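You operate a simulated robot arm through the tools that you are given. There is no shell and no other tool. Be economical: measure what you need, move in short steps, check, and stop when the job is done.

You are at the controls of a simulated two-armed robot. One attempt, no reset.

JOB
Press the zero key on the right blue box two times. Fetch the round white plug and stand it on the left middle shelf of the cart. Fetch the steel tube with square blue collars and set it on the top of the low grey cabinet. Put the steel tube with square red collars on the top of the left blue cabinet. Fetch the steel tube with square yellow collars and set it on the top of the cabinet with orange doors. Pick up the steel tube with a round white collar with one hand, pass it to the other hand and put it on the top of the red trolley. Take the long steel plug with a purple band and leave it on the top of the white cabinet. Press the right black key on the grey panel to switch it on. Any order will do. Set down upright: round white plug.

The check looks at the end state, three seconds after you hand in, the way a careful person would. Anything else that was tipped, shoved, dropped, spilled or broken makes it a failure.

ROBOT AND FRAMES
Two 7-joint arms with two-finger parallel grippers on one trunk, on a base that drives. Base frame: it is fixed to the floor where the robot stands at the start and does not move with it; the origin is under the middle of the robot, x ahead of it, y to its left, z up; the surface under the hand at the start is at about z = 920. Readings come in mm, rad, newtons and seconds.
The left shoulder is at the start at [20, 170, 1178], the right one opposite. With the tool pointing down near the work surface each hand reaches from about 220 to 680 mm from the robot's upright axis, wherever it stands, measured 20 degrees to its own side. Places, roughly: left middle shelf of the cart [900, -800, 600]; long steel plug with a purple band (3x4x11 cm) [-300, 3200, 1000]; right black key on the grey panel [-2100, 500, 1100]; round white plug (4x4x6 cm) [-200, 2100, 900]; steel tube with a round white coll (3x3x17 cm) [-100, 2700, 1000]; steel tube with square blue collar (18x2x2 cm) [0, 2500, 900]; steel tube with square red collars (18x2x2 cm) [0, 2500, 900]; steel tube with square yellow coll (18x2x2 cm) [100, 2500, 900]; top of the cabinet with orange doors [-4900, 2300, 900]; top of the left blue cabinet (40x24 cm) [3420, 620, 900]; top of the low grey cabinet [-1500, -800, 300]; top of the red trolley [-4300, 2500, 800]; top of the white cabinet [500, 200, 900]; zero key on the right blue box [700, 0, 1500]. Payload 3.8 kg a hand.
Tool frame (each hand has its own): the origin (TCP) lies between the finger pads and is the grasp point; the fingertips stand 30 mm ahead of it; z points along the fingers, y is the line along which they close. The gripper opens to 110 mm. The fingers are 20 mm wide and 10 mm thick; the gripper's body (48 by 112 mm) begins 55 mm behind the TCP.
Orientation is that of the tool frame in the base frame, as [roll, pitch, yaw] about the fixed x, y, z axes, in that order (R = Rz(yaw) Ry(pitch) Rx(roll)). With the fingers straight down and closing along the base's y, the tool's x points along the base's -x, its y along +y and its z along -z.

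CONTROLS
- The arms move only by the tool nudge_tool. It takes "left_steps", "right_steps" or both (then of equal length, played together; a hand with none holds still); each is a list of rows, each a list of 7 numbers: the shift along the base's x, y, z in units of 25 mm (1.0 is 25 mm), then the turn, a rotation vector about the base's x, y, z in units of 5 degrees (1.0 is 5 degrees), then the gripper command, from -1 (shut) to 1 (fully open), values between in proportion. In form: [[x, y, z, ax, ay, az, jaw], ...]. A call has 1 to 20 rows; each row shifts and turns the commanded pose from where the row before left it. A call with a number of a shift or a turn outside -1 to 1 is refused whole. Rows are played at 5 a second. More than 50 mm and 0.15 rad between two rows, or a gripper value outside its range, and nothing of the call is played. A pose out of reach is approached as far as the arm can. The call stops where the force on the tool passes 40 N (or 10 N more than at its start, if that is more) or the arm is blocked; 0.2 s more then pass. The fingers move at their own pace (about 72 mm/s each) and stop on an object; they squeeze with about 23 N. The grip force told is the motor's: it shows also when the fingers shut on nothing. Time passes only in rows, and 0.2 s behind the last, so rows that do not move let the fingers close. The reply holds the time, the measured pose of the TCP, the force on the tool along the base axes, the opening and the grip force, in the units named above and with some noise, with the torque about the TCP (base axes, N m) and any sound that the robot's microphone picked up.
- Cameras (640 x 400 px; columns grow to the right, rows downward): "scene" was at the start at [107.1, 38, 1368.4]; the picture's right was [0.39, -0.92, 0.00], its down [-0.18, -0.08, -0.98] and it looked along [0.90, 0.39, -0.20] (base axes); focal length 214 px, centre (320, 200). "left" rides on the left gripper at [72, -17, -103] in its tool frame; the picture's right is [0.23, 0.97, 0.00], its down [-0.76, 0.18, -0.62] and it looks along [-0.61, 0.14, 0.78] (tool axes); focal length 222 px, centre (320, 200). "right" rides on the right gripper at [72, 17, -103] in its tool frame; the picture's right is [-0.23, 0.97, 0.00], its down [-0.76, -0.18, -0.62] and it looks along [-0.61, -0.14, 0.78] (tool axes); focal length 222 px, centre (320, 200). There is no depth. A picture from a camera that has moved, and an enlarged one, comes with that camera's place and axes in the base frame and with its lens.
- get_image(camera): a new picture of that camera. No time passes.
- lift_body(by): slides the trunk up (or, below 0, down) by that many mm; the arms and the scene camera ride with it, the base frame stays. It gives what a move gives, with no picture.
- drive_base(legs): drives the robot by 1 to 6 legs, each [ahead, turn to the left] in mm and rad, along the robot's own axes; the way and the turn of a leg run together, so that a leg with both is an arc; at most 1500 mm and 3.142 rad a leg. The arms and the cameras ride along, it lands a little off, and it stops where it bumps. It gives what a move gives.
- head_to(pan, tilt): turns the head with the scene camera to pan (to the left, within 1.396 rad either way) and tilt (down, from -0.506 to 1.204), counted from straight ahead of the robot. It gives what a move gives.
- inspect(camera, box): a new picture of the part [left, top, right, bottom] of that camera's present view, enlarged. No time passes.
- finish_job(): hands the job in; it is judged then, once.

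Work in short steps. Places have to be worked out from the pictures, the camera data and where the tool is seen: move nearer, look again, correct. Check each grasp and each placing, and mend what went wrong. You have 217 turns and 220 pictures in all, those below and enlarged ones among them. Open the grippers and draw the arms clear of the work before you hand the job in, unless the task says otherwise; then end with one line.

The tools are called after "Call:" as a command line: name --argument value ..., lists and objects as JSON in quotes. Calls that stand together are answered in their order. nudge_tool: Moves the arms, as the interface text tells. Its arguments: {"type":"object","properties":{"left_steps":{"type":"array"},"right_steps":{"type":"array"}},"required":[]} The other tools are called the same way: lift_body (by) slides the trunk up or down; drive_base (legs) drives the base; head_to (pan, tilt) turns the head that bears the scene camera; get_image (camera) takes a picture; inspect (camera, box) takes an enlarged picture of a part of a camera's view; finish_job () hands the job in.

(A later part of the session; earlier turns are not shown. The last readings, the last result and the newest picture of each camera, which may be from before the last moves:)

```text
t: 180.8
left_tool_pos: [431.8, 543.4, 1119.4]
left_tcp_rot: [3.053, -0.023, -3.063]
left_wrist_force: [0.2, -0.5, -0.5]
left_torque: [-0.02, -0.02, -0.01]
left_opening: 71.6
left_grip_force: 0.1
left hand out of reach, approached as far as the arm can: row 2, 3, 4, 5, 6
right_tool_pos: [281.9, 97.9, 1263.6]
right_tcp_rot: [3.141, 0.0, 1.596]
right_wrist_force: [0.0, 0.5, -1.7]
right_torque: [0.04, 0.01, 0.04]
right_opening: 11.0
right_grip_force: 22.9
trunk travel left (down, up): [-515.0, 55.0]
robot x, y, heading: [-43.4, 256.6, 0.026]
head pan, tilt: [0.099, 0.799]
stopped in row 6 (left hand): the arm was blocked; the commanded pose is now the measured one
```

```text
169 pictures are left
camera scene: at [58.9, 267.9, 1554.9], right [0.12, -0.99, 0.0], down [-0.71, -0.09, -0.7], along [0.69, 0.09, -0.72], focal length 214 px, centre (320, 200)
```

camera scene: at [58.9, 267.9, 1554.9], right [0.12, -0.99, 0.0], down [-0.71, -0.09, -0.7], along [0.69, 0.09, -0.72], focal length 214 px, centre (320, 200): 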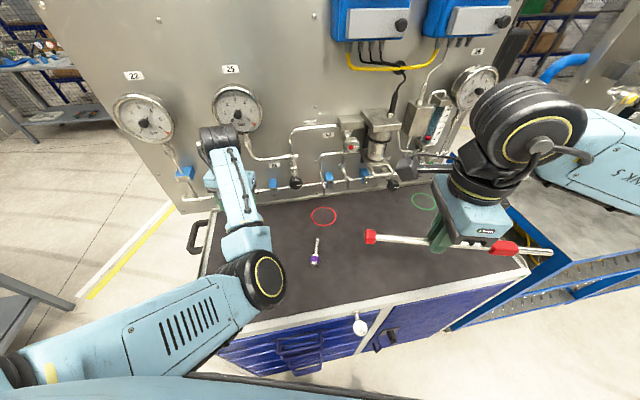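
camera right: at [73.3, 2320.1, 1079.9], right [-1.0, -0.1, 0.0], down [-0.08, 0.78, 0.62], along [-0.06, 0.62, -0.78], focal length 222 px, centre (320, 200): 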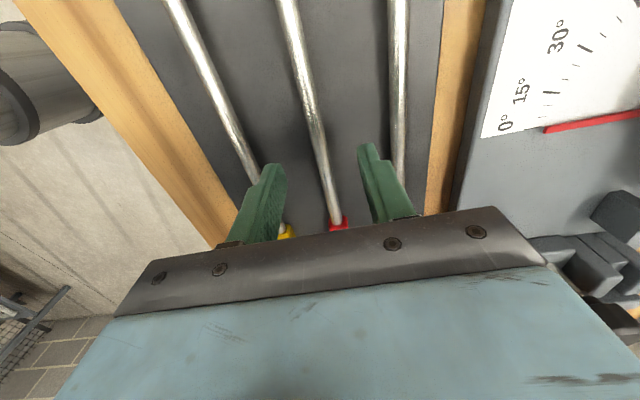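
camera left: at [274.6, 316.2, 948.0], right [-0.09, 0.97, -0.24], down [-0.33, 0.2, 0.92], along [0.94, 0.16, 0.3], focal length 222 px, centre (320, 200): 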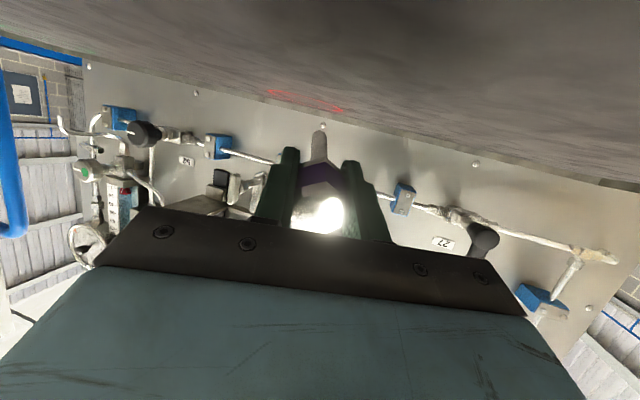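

A joint limit blocks the hand-down pose in this posture. I tilt the hand forward again, then yaw it inward to swing the elbow out.

Call:
nudge_tool --left_steps '[[0, 0, 0, 0, -1, 0, 0.3], [0, 0, 0, 0, -1, 0, 0.3], [0, 0, 0, 0, -1, 0, 0.3], [0, 0, 0, 0, -1, 0, 0.3], [0, 0, 0.5, 0, -1, 0, 0.3], [0, 0, 0.5, 0, -1, 0, 0.3], [0, 0, 0.5, 0, -1, 0, 0.3], [0, 0, 0.5, 0, -1, 0, 0.3], [0, 0, 0.5, 0, -1, 0, 0.3], [0, 0, 0.5, 0, -1, 0, 0.3], [0, 0, 0.5, 0, 0, -1, 0.3], [0, 0, 0.5, 0, 0, -1, 0.3], [0, 0, 0.5, 0, 0, -1, 0.3], [0, 0, 0.5, 0, 0, -1, 0.3], [0, 0, 0.5, 0, 0, -1, 0.3], [0, 0, 0.5, 0, 0, -1, 0.3]]'

Call:
get_image --camera "scene"

```text
t: 184.2
left_tool_pos: [432.3, 542.8, 1270.5]
left_tcp_rot: [-3.139, 0.843, 2.729]
left_wrist_force: [0.6, -0.3, 0.0]
left_torque: [0.02, 0.03, -0.01]
left_opening: 71.4
left_grip_force: 0.0
right_tool_pos: [282.1, 98.7, 1262.8]
right_tcp_rot: [-3.141, -0.002, 1.595]
right_wrist_force: [0.8, 0.3, -0.5]
right_torque: [0.03, 0.0, 0.02]
right_opening: 10.9
right_grip_force: 23.1
trunk travel left (down, up): [-515.0, 55.0]
robot x, y, heading: [-45.6, 254.3, 0.022]
head pan, tilt: [0.099, 0.799]
```

```text
168 pictures are left
camera scene: at [59.2, 268.4, 1554.9], right [0.12, -0.99, 0.0], down [-0.71, -0.09, -0.7], along [0.69, 0.09, -0.72], focal length 214 px, centre (320, 200)
```

scene: 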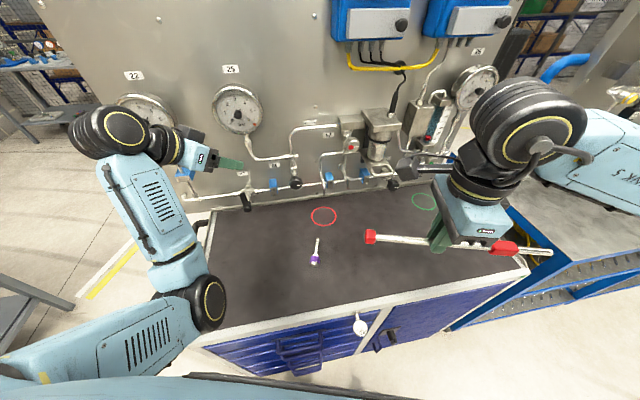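

Free again. I pull the hand up and back while yawing it further inward, then tilt it down from there.

Call:
nudge_tool --left_steps '[[-0.5, 0.3, 0.7, 0, 0, -1, 0.3], [-0.5, 0.3, 0.7, 0, 0, -1, 0.3], [-0.5, 0.3, 0.7, 0, 0, -1, 0.3], [-0.5, 0.3, 0.7, 0, 0, -1, 0.3], [-0.5, 0.3, 0.7, 0, 0, 0, 0.3], [-0.5, 0.3, 0.7, 0, 0, 0, 0.3], [0, 0, 0, 0.69, 0.72, 0, 0.3], [0, 0, 0, 0.69, 0.72, 0, 0.3], [0, 0, 0, 0.69, 0.72, 0, 0.3], [0, 0, 0, 0.69, 0.72, 0, 0.3], [0, 0, 0, 0.69, 0.72, 0, 0.3], [0, 0, 0, 0.69, 0.72, 0, 0.3], [0, 0, 0, 0.69, 0.72, 0, 0.3], [0, 0, 0, 0.69, 0.72, 0, 0.3], [0, 0, 0, 0.69, 0.72, 0, 0.3]]'

Call:
get_image --camera "scene"

```text
t: 187.4
left_tool_pos: [357.5, 586.7, 1376.0]
left_tcp_rot: [3.139, 0.059, 2.382]
left_wrist_force: [0.5, -0.3, 0.3]
left_torque: [-0.01, -0.02, 0.03]
left_opening: 71.5
left_grip_force: 0.0
right_tool_pos: [282.2, 96.8, 1264.1]
right_tcp_rot: [-3.141, 0.001, 1.594]
right_wrist_force: [-0.4, -0.9, -1.8]
right_torque: [0.06, -0.01, -0.02]
right_opening: 11.1
right_grip_force: 23.4
trunk travel left (down, up): [-515.0, 55.0]
robot x, y, heading: [-43.1, 256.9, 0.024]
head pan, tilt: [0.099, 0.799]
```

```text
167 pictures are left
camera scene: at [59.1, 267.4, 1554.9], right [0.12, -0.99, 0.0], down [-0.71, -0.09, -0.7], along [0.69, 0.09, -0.72], focal length 214 px, centre (320, 200)
```

scene: 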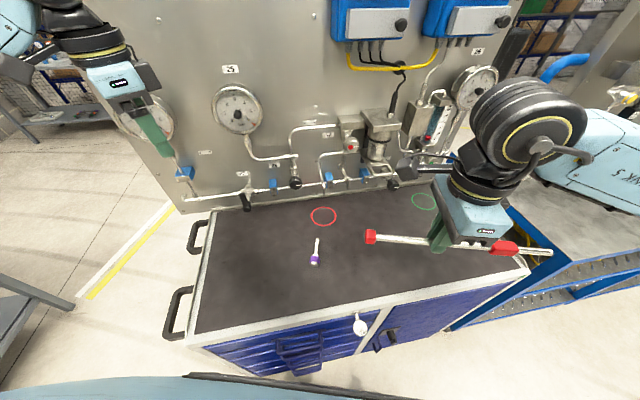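

The hand points down freely now. I yaw it back and bring it to a carrying pose near the body.

Call:
nudge_tool --left_steps '[[0, -0.5, -0.5, 0, 0, 1, 1], [0, -0.5, -0.5, 0, 0, 1, 1], [0, -0.5, -0.5, 0, 0, 1, 1], [0, -0.5, -0.5, 0, 0, 1, 1], [0, -0.5, -0.5, 0, 0, 1, 1], [0, -0.5, -0.5, 0, 0, 1, 1], [0, -0.5, -0.5, 0, 0, 1, 1], [0, -0.5, -0.5, 0, 0, 1, 1], [0, -0.5, -0.5, 0, 0, 0.6, 1], [0, -0.5, -0.5, 0, 0, 0, 1]]'

Call:
get_image --camera "scene"

```text
t: 189.6
left_tool_pos: [357.9, 462.0, 1249.3]
left_tcp_rot: [3.138, 0.061, 3.132]
left_wrist_force: [-0.2, 1.1, 0.4]
left_torque: [-0.01, -0.02, -0.01]
left_opening: 109.9
left_grip_force: 0.1
right_tool_pos: [283.1, 98.5, 1263.8]
right_tcp_rot: [3.141, -0.001, 1.593]
right_wrist_force: [0.3, -0.3, -1.6]
right_torque: [0.05, 0.04, -0.01]
right_opening: 11.1
right_grip_force: 23.0
trunk travel left (down, up): [-515.0, 55.0]
robot x, y, heading: [-39.4, 256.8, 0.021]
head pan, tilt: [0.099, 0.799]
```

```text
166 pictures are left
camera scene: at [59.1, 267.5, 1554.9], right [0.12, -0.99, 0.0], down [-0.71, -0.09, -0.7], along [0.69, 0.09, -0.72], focal length 214 px, centre (320, 200)
```

scene: 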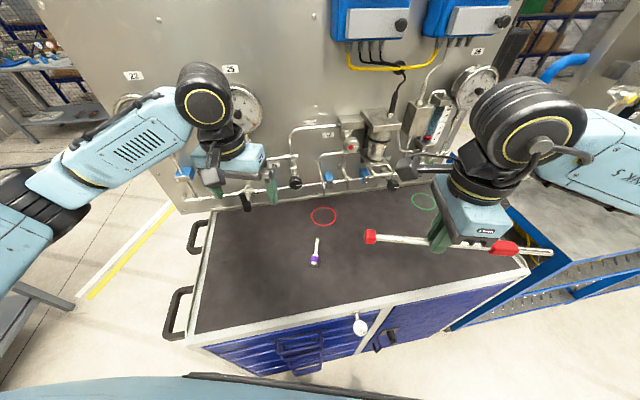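

Both hands are in carrying pose. I leave the cabinet, round its left end and drive toward the blue cabinets.

Call:
drive_base --legs '[[-250, 0], [0, 1.549], [950, 0], [0, -1.268], [932, 0]]'

Call:
drive_base --legs '[[0, -0.544], [950, 0], [900, 0]]'

Call:
head_to --pan 0.0 --tilt 0.5

Call:
get_image --camera "scene"

```text
t: 207.4
left_tool_pos: [902.0, 1813.9, 1251.8]
left_tcp_rot: [3.138, 0.062, -2.844]
left_wrist_force: [0.4, -0.4, 0.1]
left_torque: [0.01, 0.03, 0.0]
left_opening: 110.1
left_grip_force: 0.1
right_tool_pos: [941.4, 1443.0, 1264.7]
right_tcp_rot: [-3.141, 0.0, 1.902]
right_wrist_force: [-0.1, 0.0, -2.4]
right_torque: [0.05, 0.02, -0.03]
right_opening: 10.8
right_grip_force: 22.9
trunk travel left (down, up): [-515.0, 55.0]
robot x, y, heading: [582.6, 1496.9, 0.329]
head pan, tilt: [0.099, 0.799]
```

```text
t: 218.2
left_tool_pos: [2817.4, 1236.5, 1251.0]
left_tcp_rot: [3.139, 0.062, 2.909]
left_wrist_force: [-0.3, 0.4, -1.2]
left_torque: [-0.01, 0.01, -0.02]
left_opening: 109.9
left_grip_force: 0.1
right_tool_pos: [2663.6, 897.3, 1263.8]
right_tcp_rot: [3.141, -0.001, 1.372]
right_wrist_force: [-0.9, 0.0, -1.4]
right_torque: [0.06, 0.02, -0.01]
right_opening: 11.0
right_grip_force: 23.0
trunk travel left (down, up): [-515.0, 55.0]
robot x, y, heading: [2379.1, 1123.5, -0.195]
head pan, tilt: [0.099, 0.799]
```

```text
t: 219.0
left_tool_pos: [2817.8, 1238.2, 1250.5]
left_tcp_rot: [3.139, 0.06, 2.909]
left_wrist_force: [0.0, -0.8, -0.4]
left_torque: [0.03, 0.01, 0.03]
left_opening: 109.8
left_grip_force: 0.0
right_tool_pos: [2662.4, 898.3, 1265.0]
right_tcp_rot: [-3.141, 0.0, 1.373]
right_wrist_force: [-0.1, -0.9, -1.7]
right_torque: [0.08, 0.01, 0.04]
right_opening: 10.9
right_grip_force: 23.2
trunk travel left (down, up): [-515.0, 55.0]
robot x, y, heading: [2379.6, 1127.1, -0.198]
head pan, tilt: [0.0, 0.499]
```

```text
165 pictures are left
camera scene: at [2491.4, 1103.5, 1580.8], right [-0.2, -0.98, 0.0], down [-0.47, 0.09, -0.88], along [0.86, -0.17, -0.48], focal length 214 px, centre (320, 200)
```

scene: 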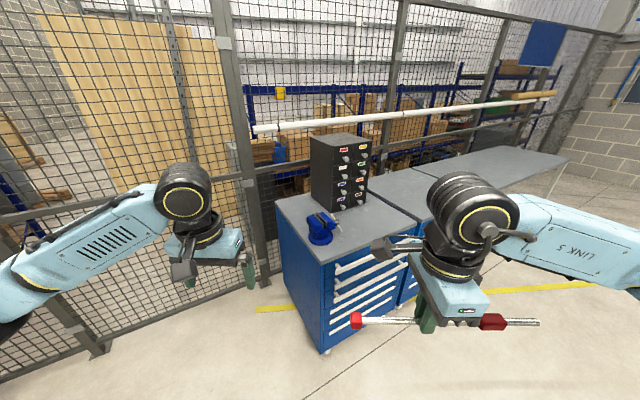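

The left blue cabinet's free area, right of the vise, is near (3410, 640). I drive in front of it and square up to its drawers.

Call:
drive_base --legs '[[0, -0.643], [680, 0], [0, 1.13]]'

Call:
head_to --pan -0.1 --tilt 0.8

Call:
get_image --camera "scene"

```text
t: 227.3
left_tool_pos: [3177.1, 911.7, 1251.1]
left_tcp_rot: [3.14, 0.063, -2.903]
left_wrist_force: [-0.2, -0.4, -0.5]
left_torque: [0.01, 0.0, 0.03]
left_opening: 110.2
left_grip_force: 0.0
right_tool_pos: [3194.8, 540.9, 1264.5]
right_tcp_rot: [3.141, 0.001, 1.844]
right_wrist_force: [-0.2, 0.0, -2.1]
right_torque: [0.02, 0.0, 0.01]
right_opening: 10.9
right_grip_force: 22.8
trunk travel left (down, up): [-515.0, 55.0]
robot x, y, heading: [2841.5, 612.3, 0.278]
head pan, tilt: [0.0, 0.499]
```

```text
t: 228.1
left_tool_pos: [3178.5, 911.6, 1251.0]
left_tcp_rot: [3.139, 0.063, -2.903]
left_wrist_force: [-0.2, 0.0, -0.1]
left_torque: [0.01, -0.01, 0.03]
left_opening: 110.1
left_grip_force: 0.0
right_tool_pos: [3194.5, 541.6, 1263.2]
right_tcp_rot: [3.141, 0.001, 1.846]
right_wrist_force: [0.1, 0.0, -1.1]
right_torque: [0.06, 0.02, -0.03]
right_opening: 11.0
right_grip_force: 23.1
trunk travel left (down, up): [-515.0, 55.0]
robot x, y, heading: [2842.5, 615.2, 0.272]
head pan, tilt: [-0.099, 0.799]
```

```text
164 pictures are left
camera scene: at [2940.9, 635.0, 1555.0], right [0.17, -0.98, 0.0], down [-0.71, -0.12, -0.7], along [0.69, 0.12, -0.72], focal length 214 px, centre (320, 200)
```

scene: 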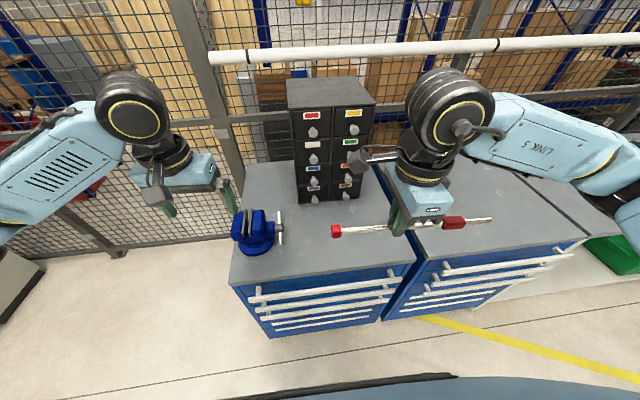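

Free spot for the tube: about (3400, 640). I move the right hand over it, lower the trunk 100 mm and come down to z≈980.

Call:
nudge_tool --right_steps '[[0.91, 0.44, 0, 0, 0, 0, -1], [0.91, 0.44, 0, 0, 0, 0, -1], [0.91, 0.44, 0, 0, 0, 0, -1], [0.91, 0.44, 0, 0, 0, 0, -1], [0.91, 0.44, 0, 0, 0, 0, -1], [0.91, 0.44, 0, 0, 0, 0, -1], [0.91, 0.44, 0, 0, 0, 0, -1], [0.91, 0.44, 0, 0, 0, 0, -1], [0.91, 0.44, 0, 0, 0, 0, -1]]'

Call:
lift_body --by -100

Call:
nudge_tool --right_steps '[[0, 0, -1, 0, 0, 0, -1], [0, 0, -1, 0, 0, 0, -1], [0, 0, -1, 0, 0, 0, -1], [0, 0, -1, 0, 0, 0, -1], [0, 0, -1, 0, 0, 0, -1], [0, 0, -1, 0, 0, 0, -1], [0, 0, -1, 0, 0, 0, -1], [0, 0, -0.5, 0, 0, 0, -1]]'

Call:
get_image --camera "right"

Call:
get_image --camera "scene"

```text
t: 230.1
left_tool_pos: [3178.5, 913.9, 1251.2]
left_tcp_rot: [3.137, 0.06, -2.901]
left_wrist_force: [0.4, -0.4, -1.1]
left_torque: [-0.01, 0.02, -0.02]
left_opening: 109.9
left_grip_force: 0.1
right_tool_pos: [3400.5, 639.6, 1263.4]
right_tcp_rot: [3.141, 0.001, 1.847]
right_wrist_force: [-0.2, -0.2, -1.6]
right_torque: [0.06, 0.03, 0.01]
right_opening: 11.0
right_grip_force: 22.8
trunk travel left (down, up): [-515.0, 55.0]
robot x, y, heading: [2838.8, 614.6, 0.275]
head pan, tilt: [-0.099, 0.799]
```

```text
t: 231.4
left_tool_pos: [3177.3, 913.3, 1150.9]
left_tcp_rot: [3.138, 0.061, -2.903]
left_wrist_force: [0.1, -0.2, 0.3]
left_torque: [-0.04, -0.04, 0.01]
left_opening: 110.0
left_grip_force: 0.0
right_tool_pos: [3399.8, 639.1, 1164.8]
right_tcp_rot: [-3.141, 0.001, 1.845]
right_wrist_force: [0.2, 0.1, -1.2]
right_torque: [0.03, 0.01, 0.03]
right_opening: 10.8
right_grip_force: 23.7
trunk travel left (down, up): [-415.0, 155.0]
robot x, y, heading: [2840.2, 613.4, 0.276]
head pan, tilt: [-0.099, 0.799]
```

```text
t: 233.2
left_tool_pos: [3178.7, 913.8, 1150.0]
left_tcp_rot: [3.137, 0.062, -2.902]
left_wrist_force: [0.7, -0.5, -0.4]
left_torque: [-0.02, -0.01, -0.03]
left_opening: 110.0
left_grip_force: 0.0
right_tool_pos: [3400.7, 638.4, 975.7]
right_tcp_rot: [-3.141, 0.0, 1.843]
right_wrist_force: [0.0, 0.5, -1.6]
right_torque: [0.08, 0.04, 0.0]
right_opening: 10.9
right_grip_force: 23.0
trunk travel left (down, up): [-415.0, 155.0]
robot x, y, heading: [2840.9, 612.7, 0.276]
head pan, tilt: [-0.099, 0.799]
```

```text
163 pictures are left
camera right: at [3397.9, 712.0, 1080.2], right [1.0, 0.05, 0.0], down [0.04, -0.78, 0.62], along [0.03, -0.62, -0.78], focal length 222 px, centre (320, 200)
```

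right: 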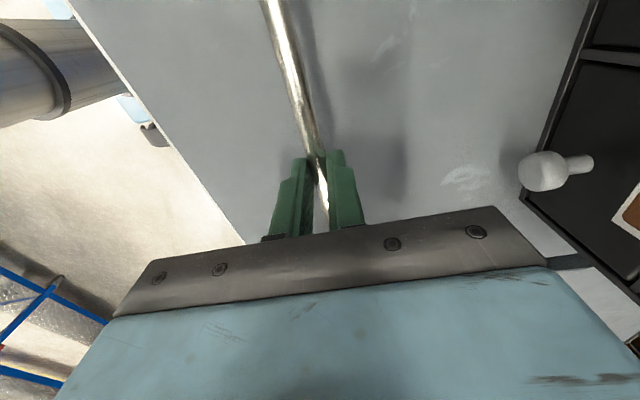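

```text
162 pictures are left
camera scene: at [2941.0, 635.1, 1454.9], right [0.17, -0.98, 0.0], down [-0.71, -0.12, -0.7], along [0.69, 0.12, -0.72], focal length 214 px, centre (320, 200)
```

scene: 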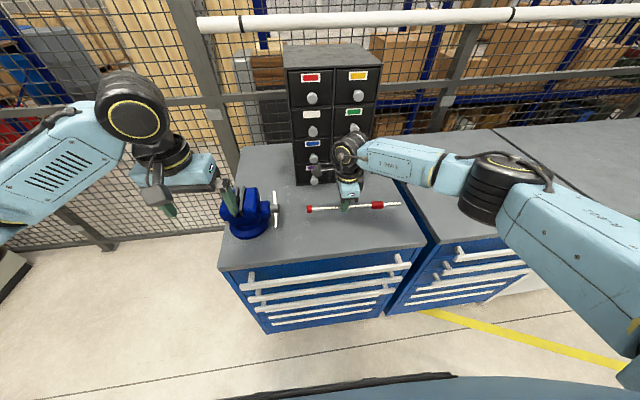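

The tube's right end is a bit close to the cabinet's right edge. I shift 25 mm left and slightly forward, then lower with care.

Call:
nudge_tool --right_steps '[[-0.5, 0.5, 0, 0, 0, 0, -1], [-0.5, 0.5, -0.4, 0, 0, 0, -1], [0, 0, -0.5, 0, 0, 0, -1], [0, 0, -0.5, 0, 0, 0, -1], [0, 0, -0.2, 0, 0, 0, -1], [0, 0, 0, 0, 0, 0, -1]]'

Call:
inspect --camera "scene" --box '[270, 160, 450, 270]'

```text
t: 234.6
left_tool_pos: [3177.1, 913.2, 1151.0]
left_tcp_rot: [3.137, 0.063, -2.902]
left_wrist_force: [-0.2, -0.3, -0.8]
left_torque: [0.02, 0.0, 0.01]
left_opening: 110.0
left_grip_force: 0.1
right_tool_pos: [3374.7, 665.0, 937.3]
right_tcp_rot: [-3.142, 0.0, 1.845]
right_wrist_force: [0.3, -0.3, -0.8]
right_torque: [0.03, 0.02, -0.01]
right_opening: 11.1
right_grip_force: 22.9
trunk travel left (down, up): [-415.0, 155.0]
robot x, y, heading: [2838.0, 614.8, 0.28]
head pan, tilt: [-0.099, 0.799]
```

```text
3.56 times, centred on (360, 215) of scene
camera zoom: at [2940.9, 635.1, 1454.9], right [0.17, -0.98, 0.0], down [-0.71, -0.12, -0.7], along [0.69, 0.12, -0.72], focal length 763 px, centre (178, 147)
```

zoom: 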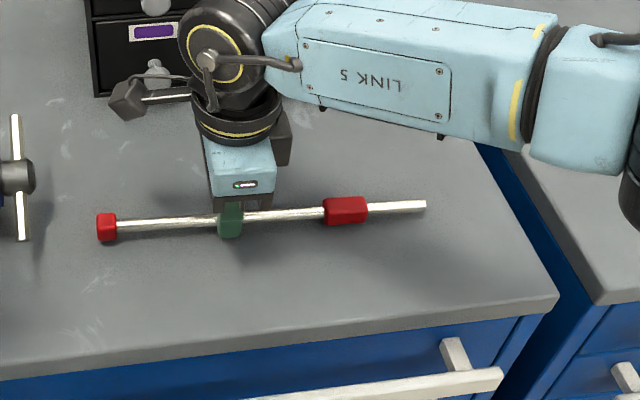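

Good clearances all round. I lower the last few millimetres to contact.

Call:
nudge_tool --right_steps '[[0, 0, -0.12, 0, 0, 0, -1], [0, 0, -0.12, 0, 0, 0, -1], [0, 0, -0.12, 0, 0, 0, -1], [0, 0, 0, 0, 0, 0, -1]]'

```text
t: 235.6
left_tool_pos: [3176.6, 912.0, 1150.4]
left_tcp_rot: [3.138, 0.062, -2.903]
left_wrist_force: [-0.4, -0.3, 0.7]
left_torque: [0.0, 0.01, -0.03]
left_opening: 109.9
left_grip_force: 0.1
right_tool_pos: [3374.0, 664.7, 930.0]
right_tcp_rot: [3.14, -0.002, 1.845]
right_wrist_force: [-0.7, -4.2, 16.0]
right_torque: [-0.1, 0.11, 0.0]
right_opening: 10.7
right_grip_force: 23.2
trunk travel left (down, up): [-415.0, 155.0]
robot x, y, heading: [2839.8, 617.5, 0.267]
head pan, tilt: [-0.099, 0.799]
```

Contact at 16 N. I open a little, rise and check.

Call:
nudge_tool --right_steps '[[0, 0, 0.05, 0, 0, 0, -0.3], [0, 0, 0, 0, 0, 0, -0.3], [0, 0, 0.5, 0, 0, 0, -0.1], [0, 0, 1, 0, 0, 0, -0.1], [0, 0, 1, 0, 0, 0, 0], [0, 0, 1, 0, 0, 0, 0], [0, 0, 1, 0, 0, 0, 0], [-0.5, 0, 1, 0, 0, 0, 0], [-0.8, -0.3, 1, 0, 0, 0, 0], [-1, -0.4, 1, 0, 0, 0, 0], [-1, -0.4, 0, 0, 0, 0, 0], [-1, -0.4, 0, 0, 0, 0, 0], [-1, -0.4, 0, 0, 0, 0, 0], [-1, -0.4, 0, 0, 0, 0, 0]]'

Call:
get_image --camera "scene"

```text
t: 238.6
left_tool_pos: [3177.0, 912.5, 1151.2]
left_tcp_rot: [3.139, 0.061, -2.903]
left_wrist_force: [-0.3, 0.3, 0.4]
left_torque: [-0.04, -0.03, 0.01]
left_opening: 110.0
left_grip_force: 0.1
right_tool_pos: [3216.7, 606.0, 1115.3]
right_tcp_rot: [-3.142, -0.001, 1.844]
right_wrist_force: [0.1, 0.2, 0.4]
right_torque: [0.01, -0.02, 0.01]
right_opening: 55.1
right_grip_force: 0.0
trunk travel left (down, up): [-415.0, 155.0]
robot x, y, heading: [2842.3, 615.4, 0.272]
head pan, tilt: [-0.099, 0.799]
```

```text
160 pictures are left
camera scene: at [2940.4, 634.7, 1455.0], right [0.17, -0.98, 0.0], down [-0.71, -0.12, -0.7], along [0.69, 0.12, -0.72], focal length 214 px, centre (320, 200)
```

scene: 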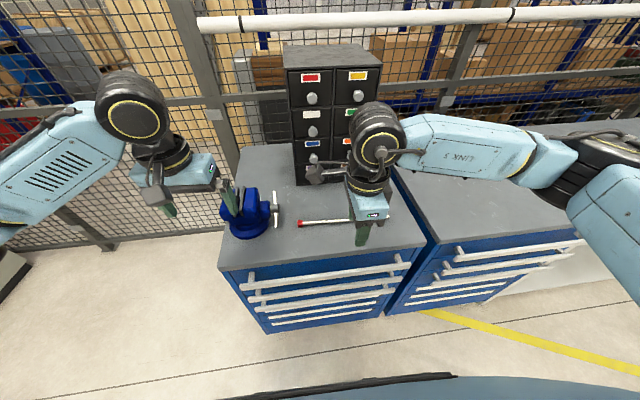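

Red tube is in place. I return to the back of the bench for the blue tube.

Call:
drive_base --legs '[[-300, 0], [0, 2.098], [1016, 0], [1015, 0]]'

Call:
head_to --pan 0.0 --tilt 0.4

Call:
get_image --camera "scene"

```text
t: 255.3
left_tool_pos: [681.7, 2084.9, 1151.0]
left_tcp_rot: [3.136, 0.062, -0.814]
left_wrist_force: [0.1, 0.7, -0.3]
left_torque: [0.0, 0.02, -0.02]
left_opening: 110.1
left_grip_force: 0.1
right_tool_pos: [929.6, 2269.6, 1114.1]
right_tcp_rot: [3.141, 0.0, -2.349]
right_wrist_force: [-0.9, -0.1, -0.3]
right_torque: [-0.01, 0.02, 0.04]
right_opening: 55.2
right_grip_force: 0.1
trunk travel left (down, up): [-415.0, 155.0]
robot x, y, heading: [1106.5, 1940.6, 2.361]
head pan, tilt: [-0.099, 0.799]
```

```text
t: 256.2
left_tool_pos: [682.4, 2083.8, 1151.2]
left_tcp_rot: [3.139, 0.06, -0.814]
left_wrist_force: [0.3, -0.1, 0.9]
left_torque: [-0.01, 0.02, -0.01]
left_opening: 110.3
left_grip_force: 0.1
right_tool_pos: [929.1, 2269.1, 1113.9]
right_tcp_rot: [3.141, 0.001, -2.349]
right_wrist_force: [0.2, -0.1, -0.5]
right_torque: [0.0, -0.02, 0.0]
right_opening: 54.8
right_grip_force: 0.2
trunk travel left (down, up): [-415.0, 155.0]
robot x, y, heading: [1107.2, 1941.9, 2.362]
head pan, tilt: [0.0, 0.4]
```

```text
159 pictures are left
camera scene: at [1028.8, 2020.3, 1490.0], right [0.7, 0.71, 0.0], down [0.28, -0.27, -0.92], along [-0.66, 0.65, -0.39], focal length 214 px, centre (320, 200)
```

scene: 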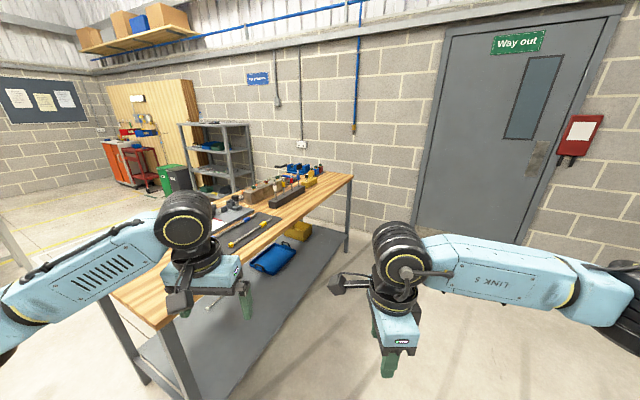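

Call:
drive_base --legs '[[0, -0.15], [680, 0], [0, 1.25], [140, 0]]'

Call:
head_to --pan 0.0 --tilt 0.75

Call:
get_image --camera "scene"

```text
t: 264.5
left_tool_pos: [259.3, 2109.7, 1150.3]
left_tcp_rot: [3.138, 0.061, 0.293]
left_wrist_force: [-0.7, -0.5, -0.1]
left_torque: [0.02, -0.04, -0.02]
left_opening: 110.0
left_grip_force: 0.1
right_tool_pos: [204.6, 2414.5, 1114.4]
right_tcp_rot: [-3.14, -0.001, -1.244]
right_wrist_force: [-0.8, 0.1, -0.4]
right_torque: [0.01, 0.01, 0.02]
right_opening: 54.9
right_grip_force: 0.2
trunk travel left (down, up): [-415.0, 155.0]
robot x, y, heading: [581.9, 2427.1, -2.821]
head pan, tilt: [0.0, 0.4]
```

```text
t: 265.4
left_tool_pos: [259.7, 2110.2, 1151.4]
left_tcp_rot: [3.137, 0.061, 0.291]
left_wrist_force: [0.3, 1.3, -0.6]
left_torque: [0.03, 0.0, -0.01]
left_opening: 109.9
left_grip_force: 0.1
right_tool_pos: [204.6, 2414.7, 1114.3]
right_tcp_rot: [-3.142, 0.0, -1.244]
right_wrist_force: [-0.4, 0.2, 0.2]
right_torque: [0.02, 0.02, 0.01]
right_opening: 54.7
right_grip_force: 0.2
trunk travel left (down, up): [-415.0, 155.0]
robot x, y, heading: [580.9, 2425.6, -2.812]
head pan, tilt: [0.0, 0.75]
```

```text
158 pictures are left
camera scene: at [483.1, 2394.6, 1459.0], right [-0.32, 0.95, 0.0], down [0.65, 0.22, -0.73], along [-0.69, -0.23, -0.68], focal length 214 px, centre (320, 200)
```

scene: 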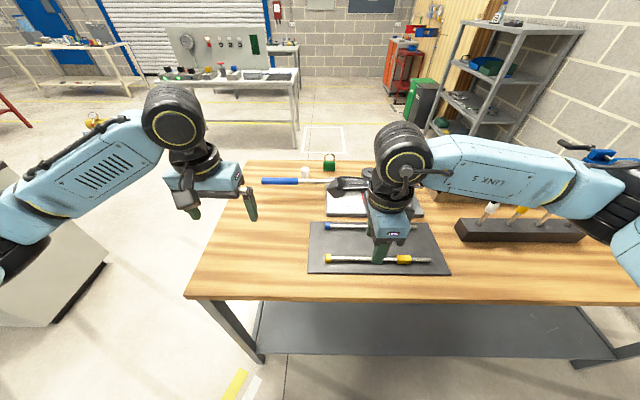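

Blue tube should be near (3, 2384). I bring the right hand over it at z≈980 with a 36 mm opening, since the bender plate lies close by.

Call:
nudge_tool --right_steps '[[-1, -0.15, 0, 0, 0, 0, -0.34], [-1, -0.15, 0, 0, 0, 0, -0.34], [-1, -0.15, 0, 0, 0, 0, -0.34], [-1, -0.15, 0, 0, 0, 0, -0.34], [-1, -0.15, 0, 0, 0, 0, -0.34], [-1, -0.15, 0, 0, 0, 0, -0.34], [-1, -0.15, 0, 0, 0, 0, -0.34], [-1, -0.15, 0, 0, 0, 0, -0.34], [0, 0, -1, 0, 0, 0, -0.34], [0, 0, -1, 0, 0, 0, -0.34], [0, 0, -1, 0, 0, 0, -0.34], [0, 0, -1, 0, 0, 0, -0.34], [0, 0, -1, 0, 0, 0, -0.34], [0, 0, -0.3, 0, 0, 0, -0.34]]'

Call:
get_image --camera "right"

Call:
inspect --camera "scene" --box '[280, 160, 460, 280]'

```text
t: 268.4
left_tool_pos: [259.1, 2110.3, 1151.5]
left_tcp_rot: [3.139, 0.062, 0.292]
left_wrist_force: [1.1, 0.1, -0.5]
left_torque: [-0.01, 0.01, 0.02]
left_opening: 110.0
left_grip_force: 0.1
right_tool_pos: [4.2, 2383.9, 981.5]
right_tcp_rot: [-3.141, 0.0, -1.242]
right_wrist_force: [-0.6, 0.3, 0.2]
right_torque: [-0.02, 0.0, 0.0]
right_opening: 36.2
right_grip_force: 0.1
trunk travel left (down, up): [-415.0, 155.0]
robot x, y, heading: [580.5, 2425.6, -2.816]
head pan, tilt: [0.0, 0.75]
```

```text
157 pictures are left
camera right: at [12.9, 2309.5, 1085.3], right [-1.0, -0.1, 0.0], down [-0.08, 0.78, 0.62], along [-0.06, 0.62, -0.78], focal length 222 px, centre (320, 200)
```

right: 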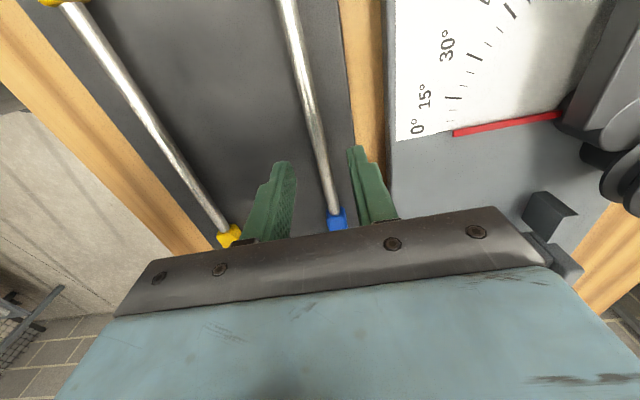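

```text
3.33 times, centred on (370, 220) of scene
camera zoom: at [482.9, 2394.5, 1458.9], right [-0.32, 0.95, 0.0], down [0.65, 0.22, -0.73], along [-0.69, -0.23, -0.68], focal length 715 px, centre (153, 133)
```

zoom: 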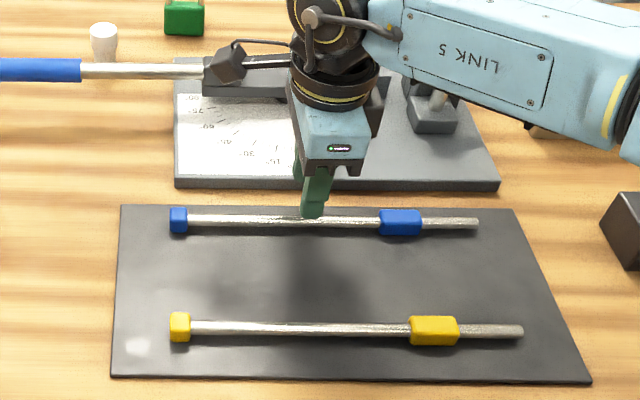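

Blue sits 3 mm off centre; I correct that, lower to the mat and close.

Call:
nudge_tool --right_steps '[[0.12, 0, -0.6, 0, 0, 0, -0.34], [0, 0, -0.6, 0, 0, 0, -0.34], [0, 0, -0.4, 0, 0, 0, -0.34], [0, 0, -0.15, 0, 0, 0, -0.34], [0, 0, 0, 0, 0, 0, -0.34]]'

Call:
nudge_tool --right_steps '[[0, 0, 0, 0, 0, 0, -1], [0, 0, 0, 0, 0, 0, -1], [0, 0, 0, 0, 0, 0, -1]]'

Call:
inspect --camera "right" --box '[200, 90, 440, 240]'

```text
t: 269.6
left_tool_pos: [260.5, 2110.6, 1150.6]
left_tcp_rot: [3.138, 0.062, 0.292]
left_wrist_force: [-0.5, -0.1, -0.6]
left_torque: [0.01, -0.02, 0.01]
left_opening: 109.8
left_grip_force: 0.1
right_tool_pos: [7.9, 2385.5, 937.4]
right_tcp_rot: [3.141, -0.001, -1.242]
right_wrist_force: [0.4, -0.5, 0.3]
right_torque: [0.04, -0.01, 0.0]
right_opening: 36.1
right_grip_force: 0.0
trunk travel left (down, up): [-415.0, 155.0]
robot x, y, heading: [582.9, 2427.9, -2.821]
head pan, tilt: [0.0, 0.75]
```

```text
t: 270.4
left_tool_pos: [259.7, 2110.2, 1150.3]
left_tcp_rot: [3.138, 0.062, 0.292]
left_wrist_force: [-0.3, 1.0, 0.5]
left_torque: [-0.02, 0.02, 0.01]
left_opening: 109.7
left_grip_force: 0.1
right_tool_pos: [8.3, 2384.4, 937.8]
right_tcp_rot: [3.141, 0.001, -1.243]
right_wrist_force: [0.1, -0.3, 0.0]
right_torque: [-0.03, 0.0, 0.02]
right_opening: 11.4
right_grip_force: 22.8
trunk travel left (down, up): [-415.0, 155.0]
robot x, y, heading: [578.0, 2426.8, -2.815]
head pan, tilt: [0.0, 0.75]
```

```text
2.67 times, centred on (320, 165) of right
camera zoom: at [16.6, 2309.2, 1041.4], right [-1.0, -0.1, 0.0], down [-0.08, 0.78, 0.62], along [-0.06, 0.62, -0.78], focal length 592 px, centre (320, 293)
```

zoom: 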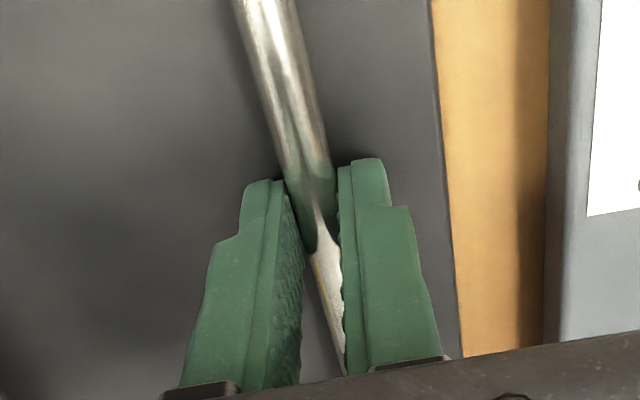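

Blue is gripped. I lift it, draw back, and drive around to the front side of the bench for the white plug.

Call:
nudge_tool --right_steps '[[0, 0, 0.4, 0, 0, 0, -1], [0, 0, 1, 0, 0, 0, -1], [0, 0, 1, 0, 0, 0, -1], [0, 0, 1, 0, 0, 0, -1], [0, 0, 1, 0, 0, 0, -1], [0, 0, 1, 0, 0, 0, -1], [0, 0, 1, 0, 0, 0, -1], [0.8, 0.2, 0.5, 0, 0, 0, -1], [1, 0.3, 0.5, 0, 0, 0, -1], [1, 0.3, 0.5, 0, 0, 0, -1], [1, 0.3, 0.5, 0, 0, 0, -1], [1, 0.3, 0, 0, 0, 0, -1], [1, 0.3, 0, 0, 0, 0, -1], [1, 0.3, 0, 0, 0, 0, -1]]'

Call:
drive_base --legs '[[-150, 0], [0, 1.609], [528, 0], [0, -1.093], [737, 0]]'

Call:
drive_base --legs '[[0, -0.859], [1220, 0], [0, -1.79], [340, 0], [0, -1.0]]'

Call:
get_image --camera "scene"

```text
t: 273.4
left_tool_pos: [260.3, 2110.9, 1150.4]
left_tcp_rot: [3.138, 0.062, 0.292]
left_wrist_force: [0.6, -0.1, -1.1]
left_torque: [0.0, 0.01, 0.0]
left_opening: 110.1
left_grip_force: 0.0
right_tool_pos: [178.5, 2435.1, 1147.5]
right_tcp_rot: [3.141, 0.0, -1.245]
right_wrist_force: [0.5, -0.1, -1.0]
right_torque: [-0.06, -0.04, -0.01]
right_opening: 11.2
right_grip_force: 23.0
trunk travel left (down, up): [-415.0, 155.0]
robot x, y, heading: [578.0, 2426.1, -2.818]
head pan, tilt: [0.0, 0.75]
```

```text
t: 287.8
left_tool_pos: [297.6, 971.1, 1149.8]
left_tcp_rot: [3.138, 0.061, 0.814]
left_wrist_force: [-0.3, -0.4, 0.3]
left_torque: [-0.01, 0.01, -0.02]
left_opening: 109.7
left_grip_force: 0.1
right_tool_pos: [64.8, 1211.2, 1148.4]
right_tcp_rot: [-3.14, -0.001, -0.722]
right_wrist_force: [0.6, -0.4, -0.8]
right_torque: [0.01, 0.0, -0.03]
right_opening: 11.2
right_grip_force: 23.2
trunk travel left (down, up): [-415.0, 155.0]
robot x, y, heading: [415.4, 1401.7, -2.297]
head pan, tilt: [0.0, 0.75]
```

```text
t: 288.6
left_tool_pos: [288.4, 972.4, 1149.9]
left_tcp_rot: [3.136, 0.059, 0.799]
left_wrist_force: [0.0, 0.5, 0.0]
left_torque: [-0.01, 0.0, 0.02]
left_opening: 110.1
left_grip_force: 0.2
right_tool_pos: [60.5, 1220.8, 1147.7]
right_tcp_rot: [-3.139, 0.003, -0.75]
right_wrist_force: [-0.6, 0.8, -1.7]
right_torque: [-0.01, -0.05, 0.02]
right_opening: 11.0
right_grip_force: 23.2
trunk travel left (down, up): [-415.0, 155.0]
robot x, y, heading: [417.9, 1401.0, -2.316]
head pan, tilt: [0.0, 0.75]
stopped in leg 1: the robot was blocked; the commanded pose is now the measured one
```

```text
154 pictures are left
camera scene: at [348.4, 1332.1, 1459.1], right [-0.73, 0.68, 0.0], down [0.46, 0.5, -0.73], along [-0.5, -0.54, -0.68], focal length 214 px, centre (320, 200)
```

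scene: 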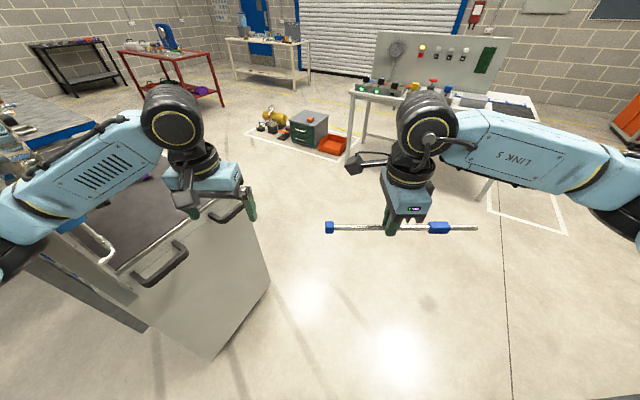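

The turn was blocked: the left elbow is beside the panel's end. I back off 150 mm, then turn and look at the panel.

Call:
drive_base --legs '[[-150, 0]]'

Call:
head_to --pan 0.8 --tilt 0.5

Call:
get_image --camera "scene"

```text
t: 290.0
left_tool_pos: [388.8, 1081.7, 1149.9]
left_tcp_rot: [3.136, 0.06, 0.794]
left_wrist_force: [0.7, 0.0, -0.3]
left_torque: [-0.02, 0.01, -0.01]
left_opening: 110.0
left_grip_force: 0.1
right_tool_pos: [160.7, 1329.6, 1148.2]
right_tcp_rot: [-3.14, 0.001, -0.751]
right_wrist_force: [-0.6, 0.2, -0.9]
right_torque: [-0.04, 0.03, 0.0]
right_opening: 11.4
right_grip_force: 23.3
trunk travel left (down, up): [-415.0, 155.0]
robot x, y, heading: [520.7, 1516.6, -2.313]
head pan, tilt: [0.0, 0.75]
```

```text
t: 291.1
left_tool_pos: [387.5, 1081.6, 1149.5]
left_tcp_rot: [3.136, 0.058, 0.794]
left_wrist_force: [-0.3, -0.8, -0.4]
left_torque: [0.02, 0.02, 0.03]
left_opening: 110.2
left_grip_force: 0.1
right_tool_pos: [160.6, 1329.9, 1146.8]
right_tcp_rot: [-3.139, 0.001, -0.749]
right_wrist_force: [0.1, -0.6, -1.0]
right_torque: [-0.03, 0.02, 0.0]
right_opening: 11.3
right_grip_force: 23.1
trunk travel left (down, up): [-415.0, 155.0]
robot x, y, heading: [520.1, 1517.3, -2.319]
head pan, tilt: [0.799, 0.499]
```

```text
153 pictures are left
camera scene: at [509.2, 1408.9, 1480.9], right [-1.0, -0.05, 0.0], down [-0.02, 0.48, -0.88], along [0.04, -0.88, -0.48], focal length 214 px, centre (320, 200)
```

scene: 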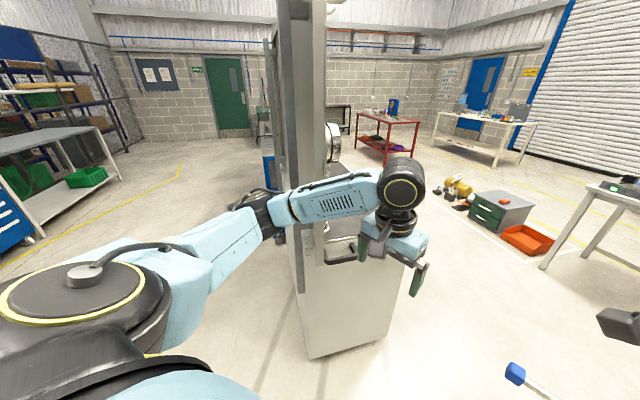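

Clear now and the panel looks undisturbed. I turn and continue to the front of the bench.

Call:
drive_base --legs '[[0, -0.772], [1322, 0], [0, -1.859], [340, 0], [0, -1.0]]'

Call:
head_to --pan 0.1 --tilt 0.6

Call:
get_image --camera "scene"

```text
t: 308.5
left_tool_pos: [-428.1, 2067.8, 1149.5]
left_tcp_rot: [3.138, 0.056, -2.787]
left_wrist_force: [-0.2, -0.4, 0.1]
left_torque: [-0.02, -0.01, -0.02]
left_opening: 109.7
left_grip_force: 0.0
right_tool_pos: [-327.6, 1746.9, 1148.2]
right_tcp_rot: [-3.141, 0.0, 1.953]
right_wrist_force: [0.2, 0.2, -0.9]
right_torque: [0.06, 0.0, -0.03]
right_opening: 11.3
right_grip_force: 23.0
trunk travel left (down, up): [-415.0, 155.0]
robot x, y, heading: [-727.9, 1729.8, 0.386]
head pan, tilt: [0.799, 0.499]
```

```text
t: 309.6
left_tool_pos: [-428.2, 2067.7, 1149.0]
left_tcp_rot: [3.136, 0.057, -2.786]
left_wrist_force: [-0.5, 0.1, 0.0]
left_torque: [0.03, -0.01, 0.0]
left_opening: 110.3
left_grip_force: 0.1
right_tool_pos: [-328.3, 1747.1, 1146.9]
right_tcp_rot: [-3.14, 0.002, 1.953]
right_wrist_force: [-0.8, 0.9, -1.7]
right_torque: [0.03, -0.02, 0.02]
right_opening: 11.3
right_grip_force: 23.2
trunk travel left (down, up): [-415.0, 155.0]
robot x, y, heading: [-727.4, 1736.4, 0.387]
head pan, tilt: [0.099, 0.6]
```

```text
152 pictures are left
camera scene: at [-632.2, 1782.5, 1471.8], right [0.47, -0.89, 0.0], down [-0.5, -0.26, -0.83], along [0.73, 0.38, -0.56], focal length 214 px, centre (320, 200)
```

scene: 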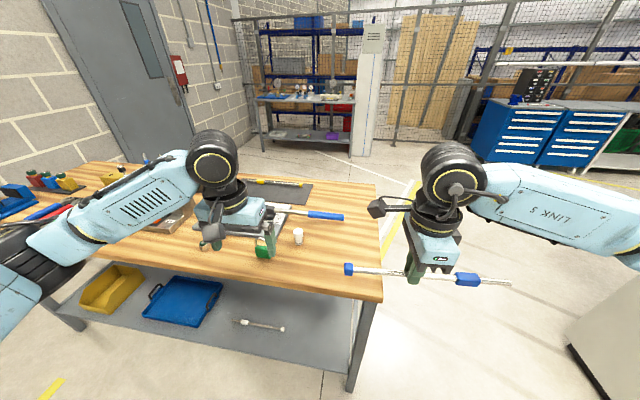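

White plug stands near (−175, 2110). I drive 130 mm closer, then bring the left hand above it tilted 45° forward.

Call:
drive_base --legs '[[130, 0]]'

Call:
nudge_tool --left_steps '[[0.59, 0, 0, 0.377, -0.926, 0, 0.4], [0.59, 0, 0, 0.377, -0.926, 0, 0.4], [0.59, 0, 0, 0.377, -0.926, 0, 0.4], [0.59, 0, 0, 0.377, -0.926, 0, 0.4], [0.59, 0, 0, 0.377, -0.926, 0, 0.4], [0.59, 0, 0, 0.377, -0.926, 0, 0.4], [0.59, 0, 0, 0.377, -0.926, 0, 0.4], [0.59, 0, 0, 0.377, -0.926, 0, 0.4], [0.59, 0, 0, 0.377, -0.926, 0, 0.4], [0, 0, -1, 0, 0, 0, 0.4], [0, 0, -1, 0, 0, 0, 0.4], [0, 0, -1, 0, 0, 0, 0.4], [0, 0, -1, 0, 0, 0, 0.4]]'

Call:
get_image --camera "scene"

Call:
get_image --camera "left"

```text
t: 310.9
left_tool_pos: [-307.4, 2117.6, 1148.5]
left_tcp_rot: [3.138, 0.057, -2.788]
left_wrist_force: [0.8, 1.0, 0.8]
left_torque: [-0.04, -0.02, 0.0]
left_opening: 110.1
left_grip_force: 0.0
right_tool_pos: [-206.3, 1795.4, 1147.6]
right_tcp_rot: [-3.139, 0.002, 1.952]
right_wrist_force: [-0.5, -0.5, -1.9]
right_torque: [0.02, 0.05, 0.01]
right_opening: 11.6
right_grip_force: 23.4
trunk travel left (down, up): [-415.0, 155.0]
robot x, y, heading: [-608.6, 1782.8, 0.384]
head pan, tilt: [0.099, 0.6]
```

```text
t: 313.7
left_tool_pos: [-173.3, 2116.5, 1051.9]
left_tcp_rot: [3.099, 0.844, -2.804]
left_wrist_force: [1.5, 0.1, 0.9]
left_torque: [0.03, -0.02, -0.01]
left_opening: 76.9
left_grip_force: 0.1
right_tool_pos: [-207.1, 1795.6, 1147.9]
right_tcp_rot: [-3.137, 0.002, 1.952]
right_wrist_force: [-0.6, -0.4, -1.7]
right_torque: [0.03, 0.02, 0.04]
right_opening: 11.5
right_grip_force: 23.3
trunk travel left (down, up): [-415.0, 155.0]
robot x, y, heading: [-609.3, 1781.0, 0.385]
head pan, tilt: [0.099, 0.6]
```

```text
151 pictures are left
camera scene: at [-510.9, 1831.0, 1471.8], right [0.46, -0.89, 0.0], down [-0.5, -0.26, -0.83], along [0.73, 0.38, -0.56], focal length 214 px, centre (320, 200)
```

scene: 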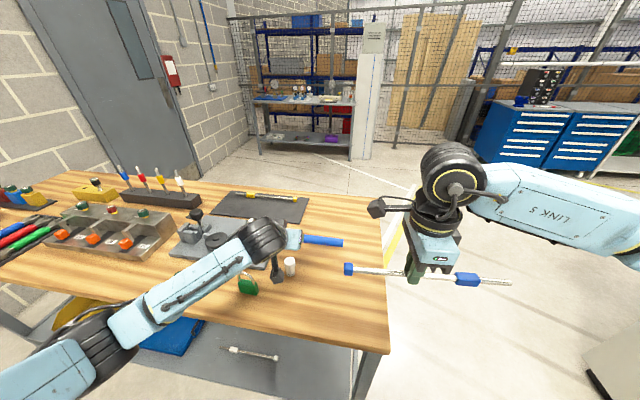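

```text
150 pictures are left
camera left: at [-283.9, 2055.5, 1066.5], right [-0.49, 0.86, -0.14], down [-0.02, 0.16, 0.99], along [0.87, 0.49, -0.06], focal length 222 px, centre (320, 200)
```

left: 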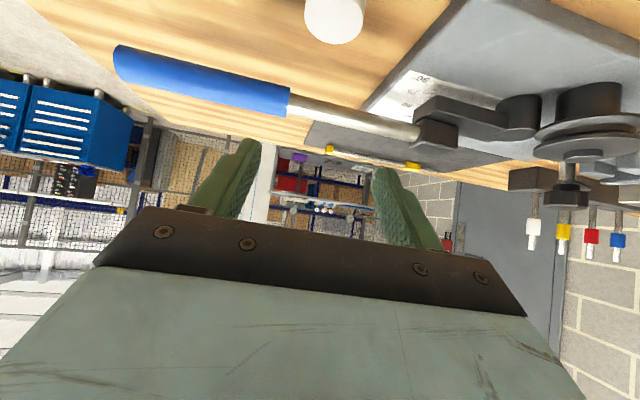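

Aligned with the plug. I lower to z≈960 and look.

Call:
nudge_tool --left_steps '[[0, 0, -1, 0, 0, 0, 0.4], [0, 0, -1, 0, 0, 0, 0.4], [0, 0, -1, 0, 0, 0, 0.4], [0, 0, -0.7, 0, 0, 0, 0.4]]'

Call:
get_image --camera "left"

Call:
inspect --camera "scene" --box '[210, 210, 350, 310]'

```text
t: 314.7
left_tool_pos: [-174.5, 2116.2, 957.6]
left_tcp_rot: [3.102, 0.846, -2.805]
left_wrist_force: [0.2, 1.5, -0.5]
left_torque: [0.0, 0.01, -0.01]
left_opening: 77.1
left_grip_force: 0.1
right_tool_pos: [-208.2, 1794.2, 1148.2]
right_tcp_rot: [-3.138, 0.002, 1.952]
right_wrist_force: [-0.5, 0.3, -0.7]
right_torque: [0.03, 0.02, 0.01]
right_opening: 11.4
right_grip_force: 23.4
trunk travel left (down, up): [-415.0, 155.0]
robot x, y, heading: [-609.4, 1777.5, 0.379]
head pan, tilt: [0.099, 0.6]
```

```text
149 pictures are left
camera left: at [-286.0, 2056.4, 972.2], right [-0.49, 0.86, -0.14], down [-0.02, 0.16, 0.99], along [0.87, 0.49, -0.06], focal length 222 px, centre (320, 200)
```

left: 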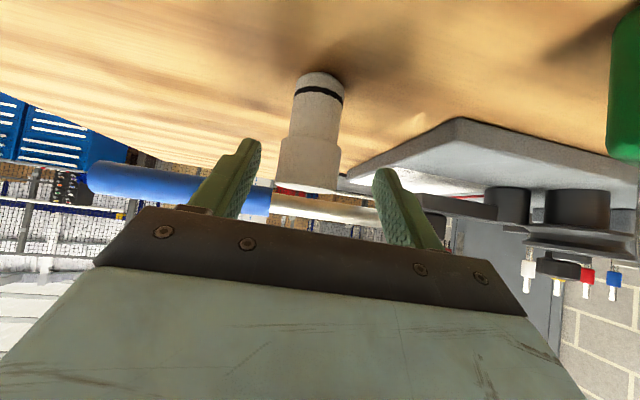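

```text
4.00 times, centred on (280, 260) of scene
camera zoom: at [-510.9, 1830.9, 1471.8], right [0.46, -0.89, 0.0], down [-0.5, -0.26, -0.83], along [0.73, 0.38, -0.56], focal length 858 px, centre (480, -40)
```

zoom: 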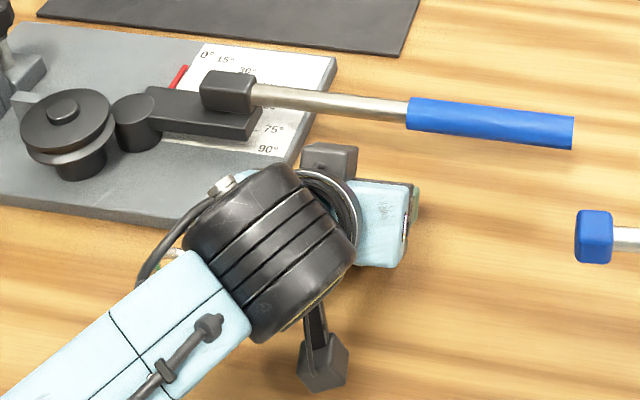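

Plug is 8 mm off to the side; I correct, lower to z≈934, and close gently.

Call:
nudge_tool --left_steps '[[0.05, -0.32, -0.3, 0, 0, 0, 0.4], [0, 0, -0.4, 0, 0, 0, 0.4], [0, 0, -0.25, 0, 0, 0, 0.4], [0, 0, 0, 0, 0, 0, 0.4]]'

Call:
inspect --camera "left" --box '[170, 30, 470, 230]'

```text
t: 315.7
left_tool_pos: [-172.7, 2109.1, 933.4]
left_tcp_rot: [3.101, 0.844, -2.805]
left_wrist_force: [0.5, 0.4, -0.5]
left_torque: [0.02, 0.03, 0.03]
left_opening: 76.7
left_grip_force: 0.0
right_tool_pos: [-207.3, 1795.4, 1148.4]
right_tcp_rot: [-3.138, 0.003, 1.949]
right_wrist_force: [0.8, 0.1, -1.0]
right_torque: [0.05, 0.04, -0.01]
right_opening: 11.2
right_grip_force: 22.9
trunk travel left (down, up): [-415.0, 155.0]
robot x, y, heading: [-609.5, 1780.6, 0.385]
head pan, tilt: [0.099, 0.6]
```

```text
2.00 times, centred on (320, 130) of left
camera zoom: at [-284.9, 2048.7, 948.1], right [-0.49, 0.86, -0.14], down [-0.02, 0.16, 0.99], along [0.87, 0.49, -0.06], focal length 444 px, centre (320, 340)
```

zoom: 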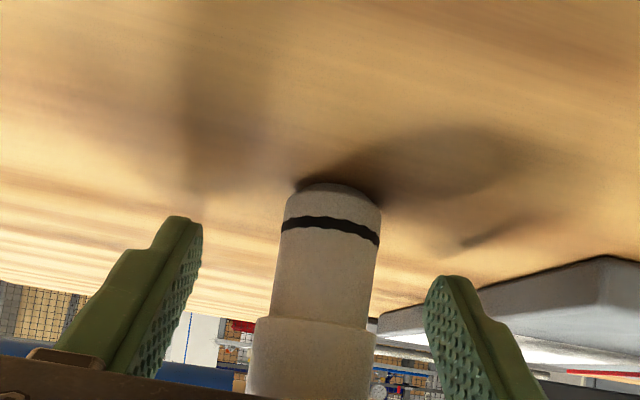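

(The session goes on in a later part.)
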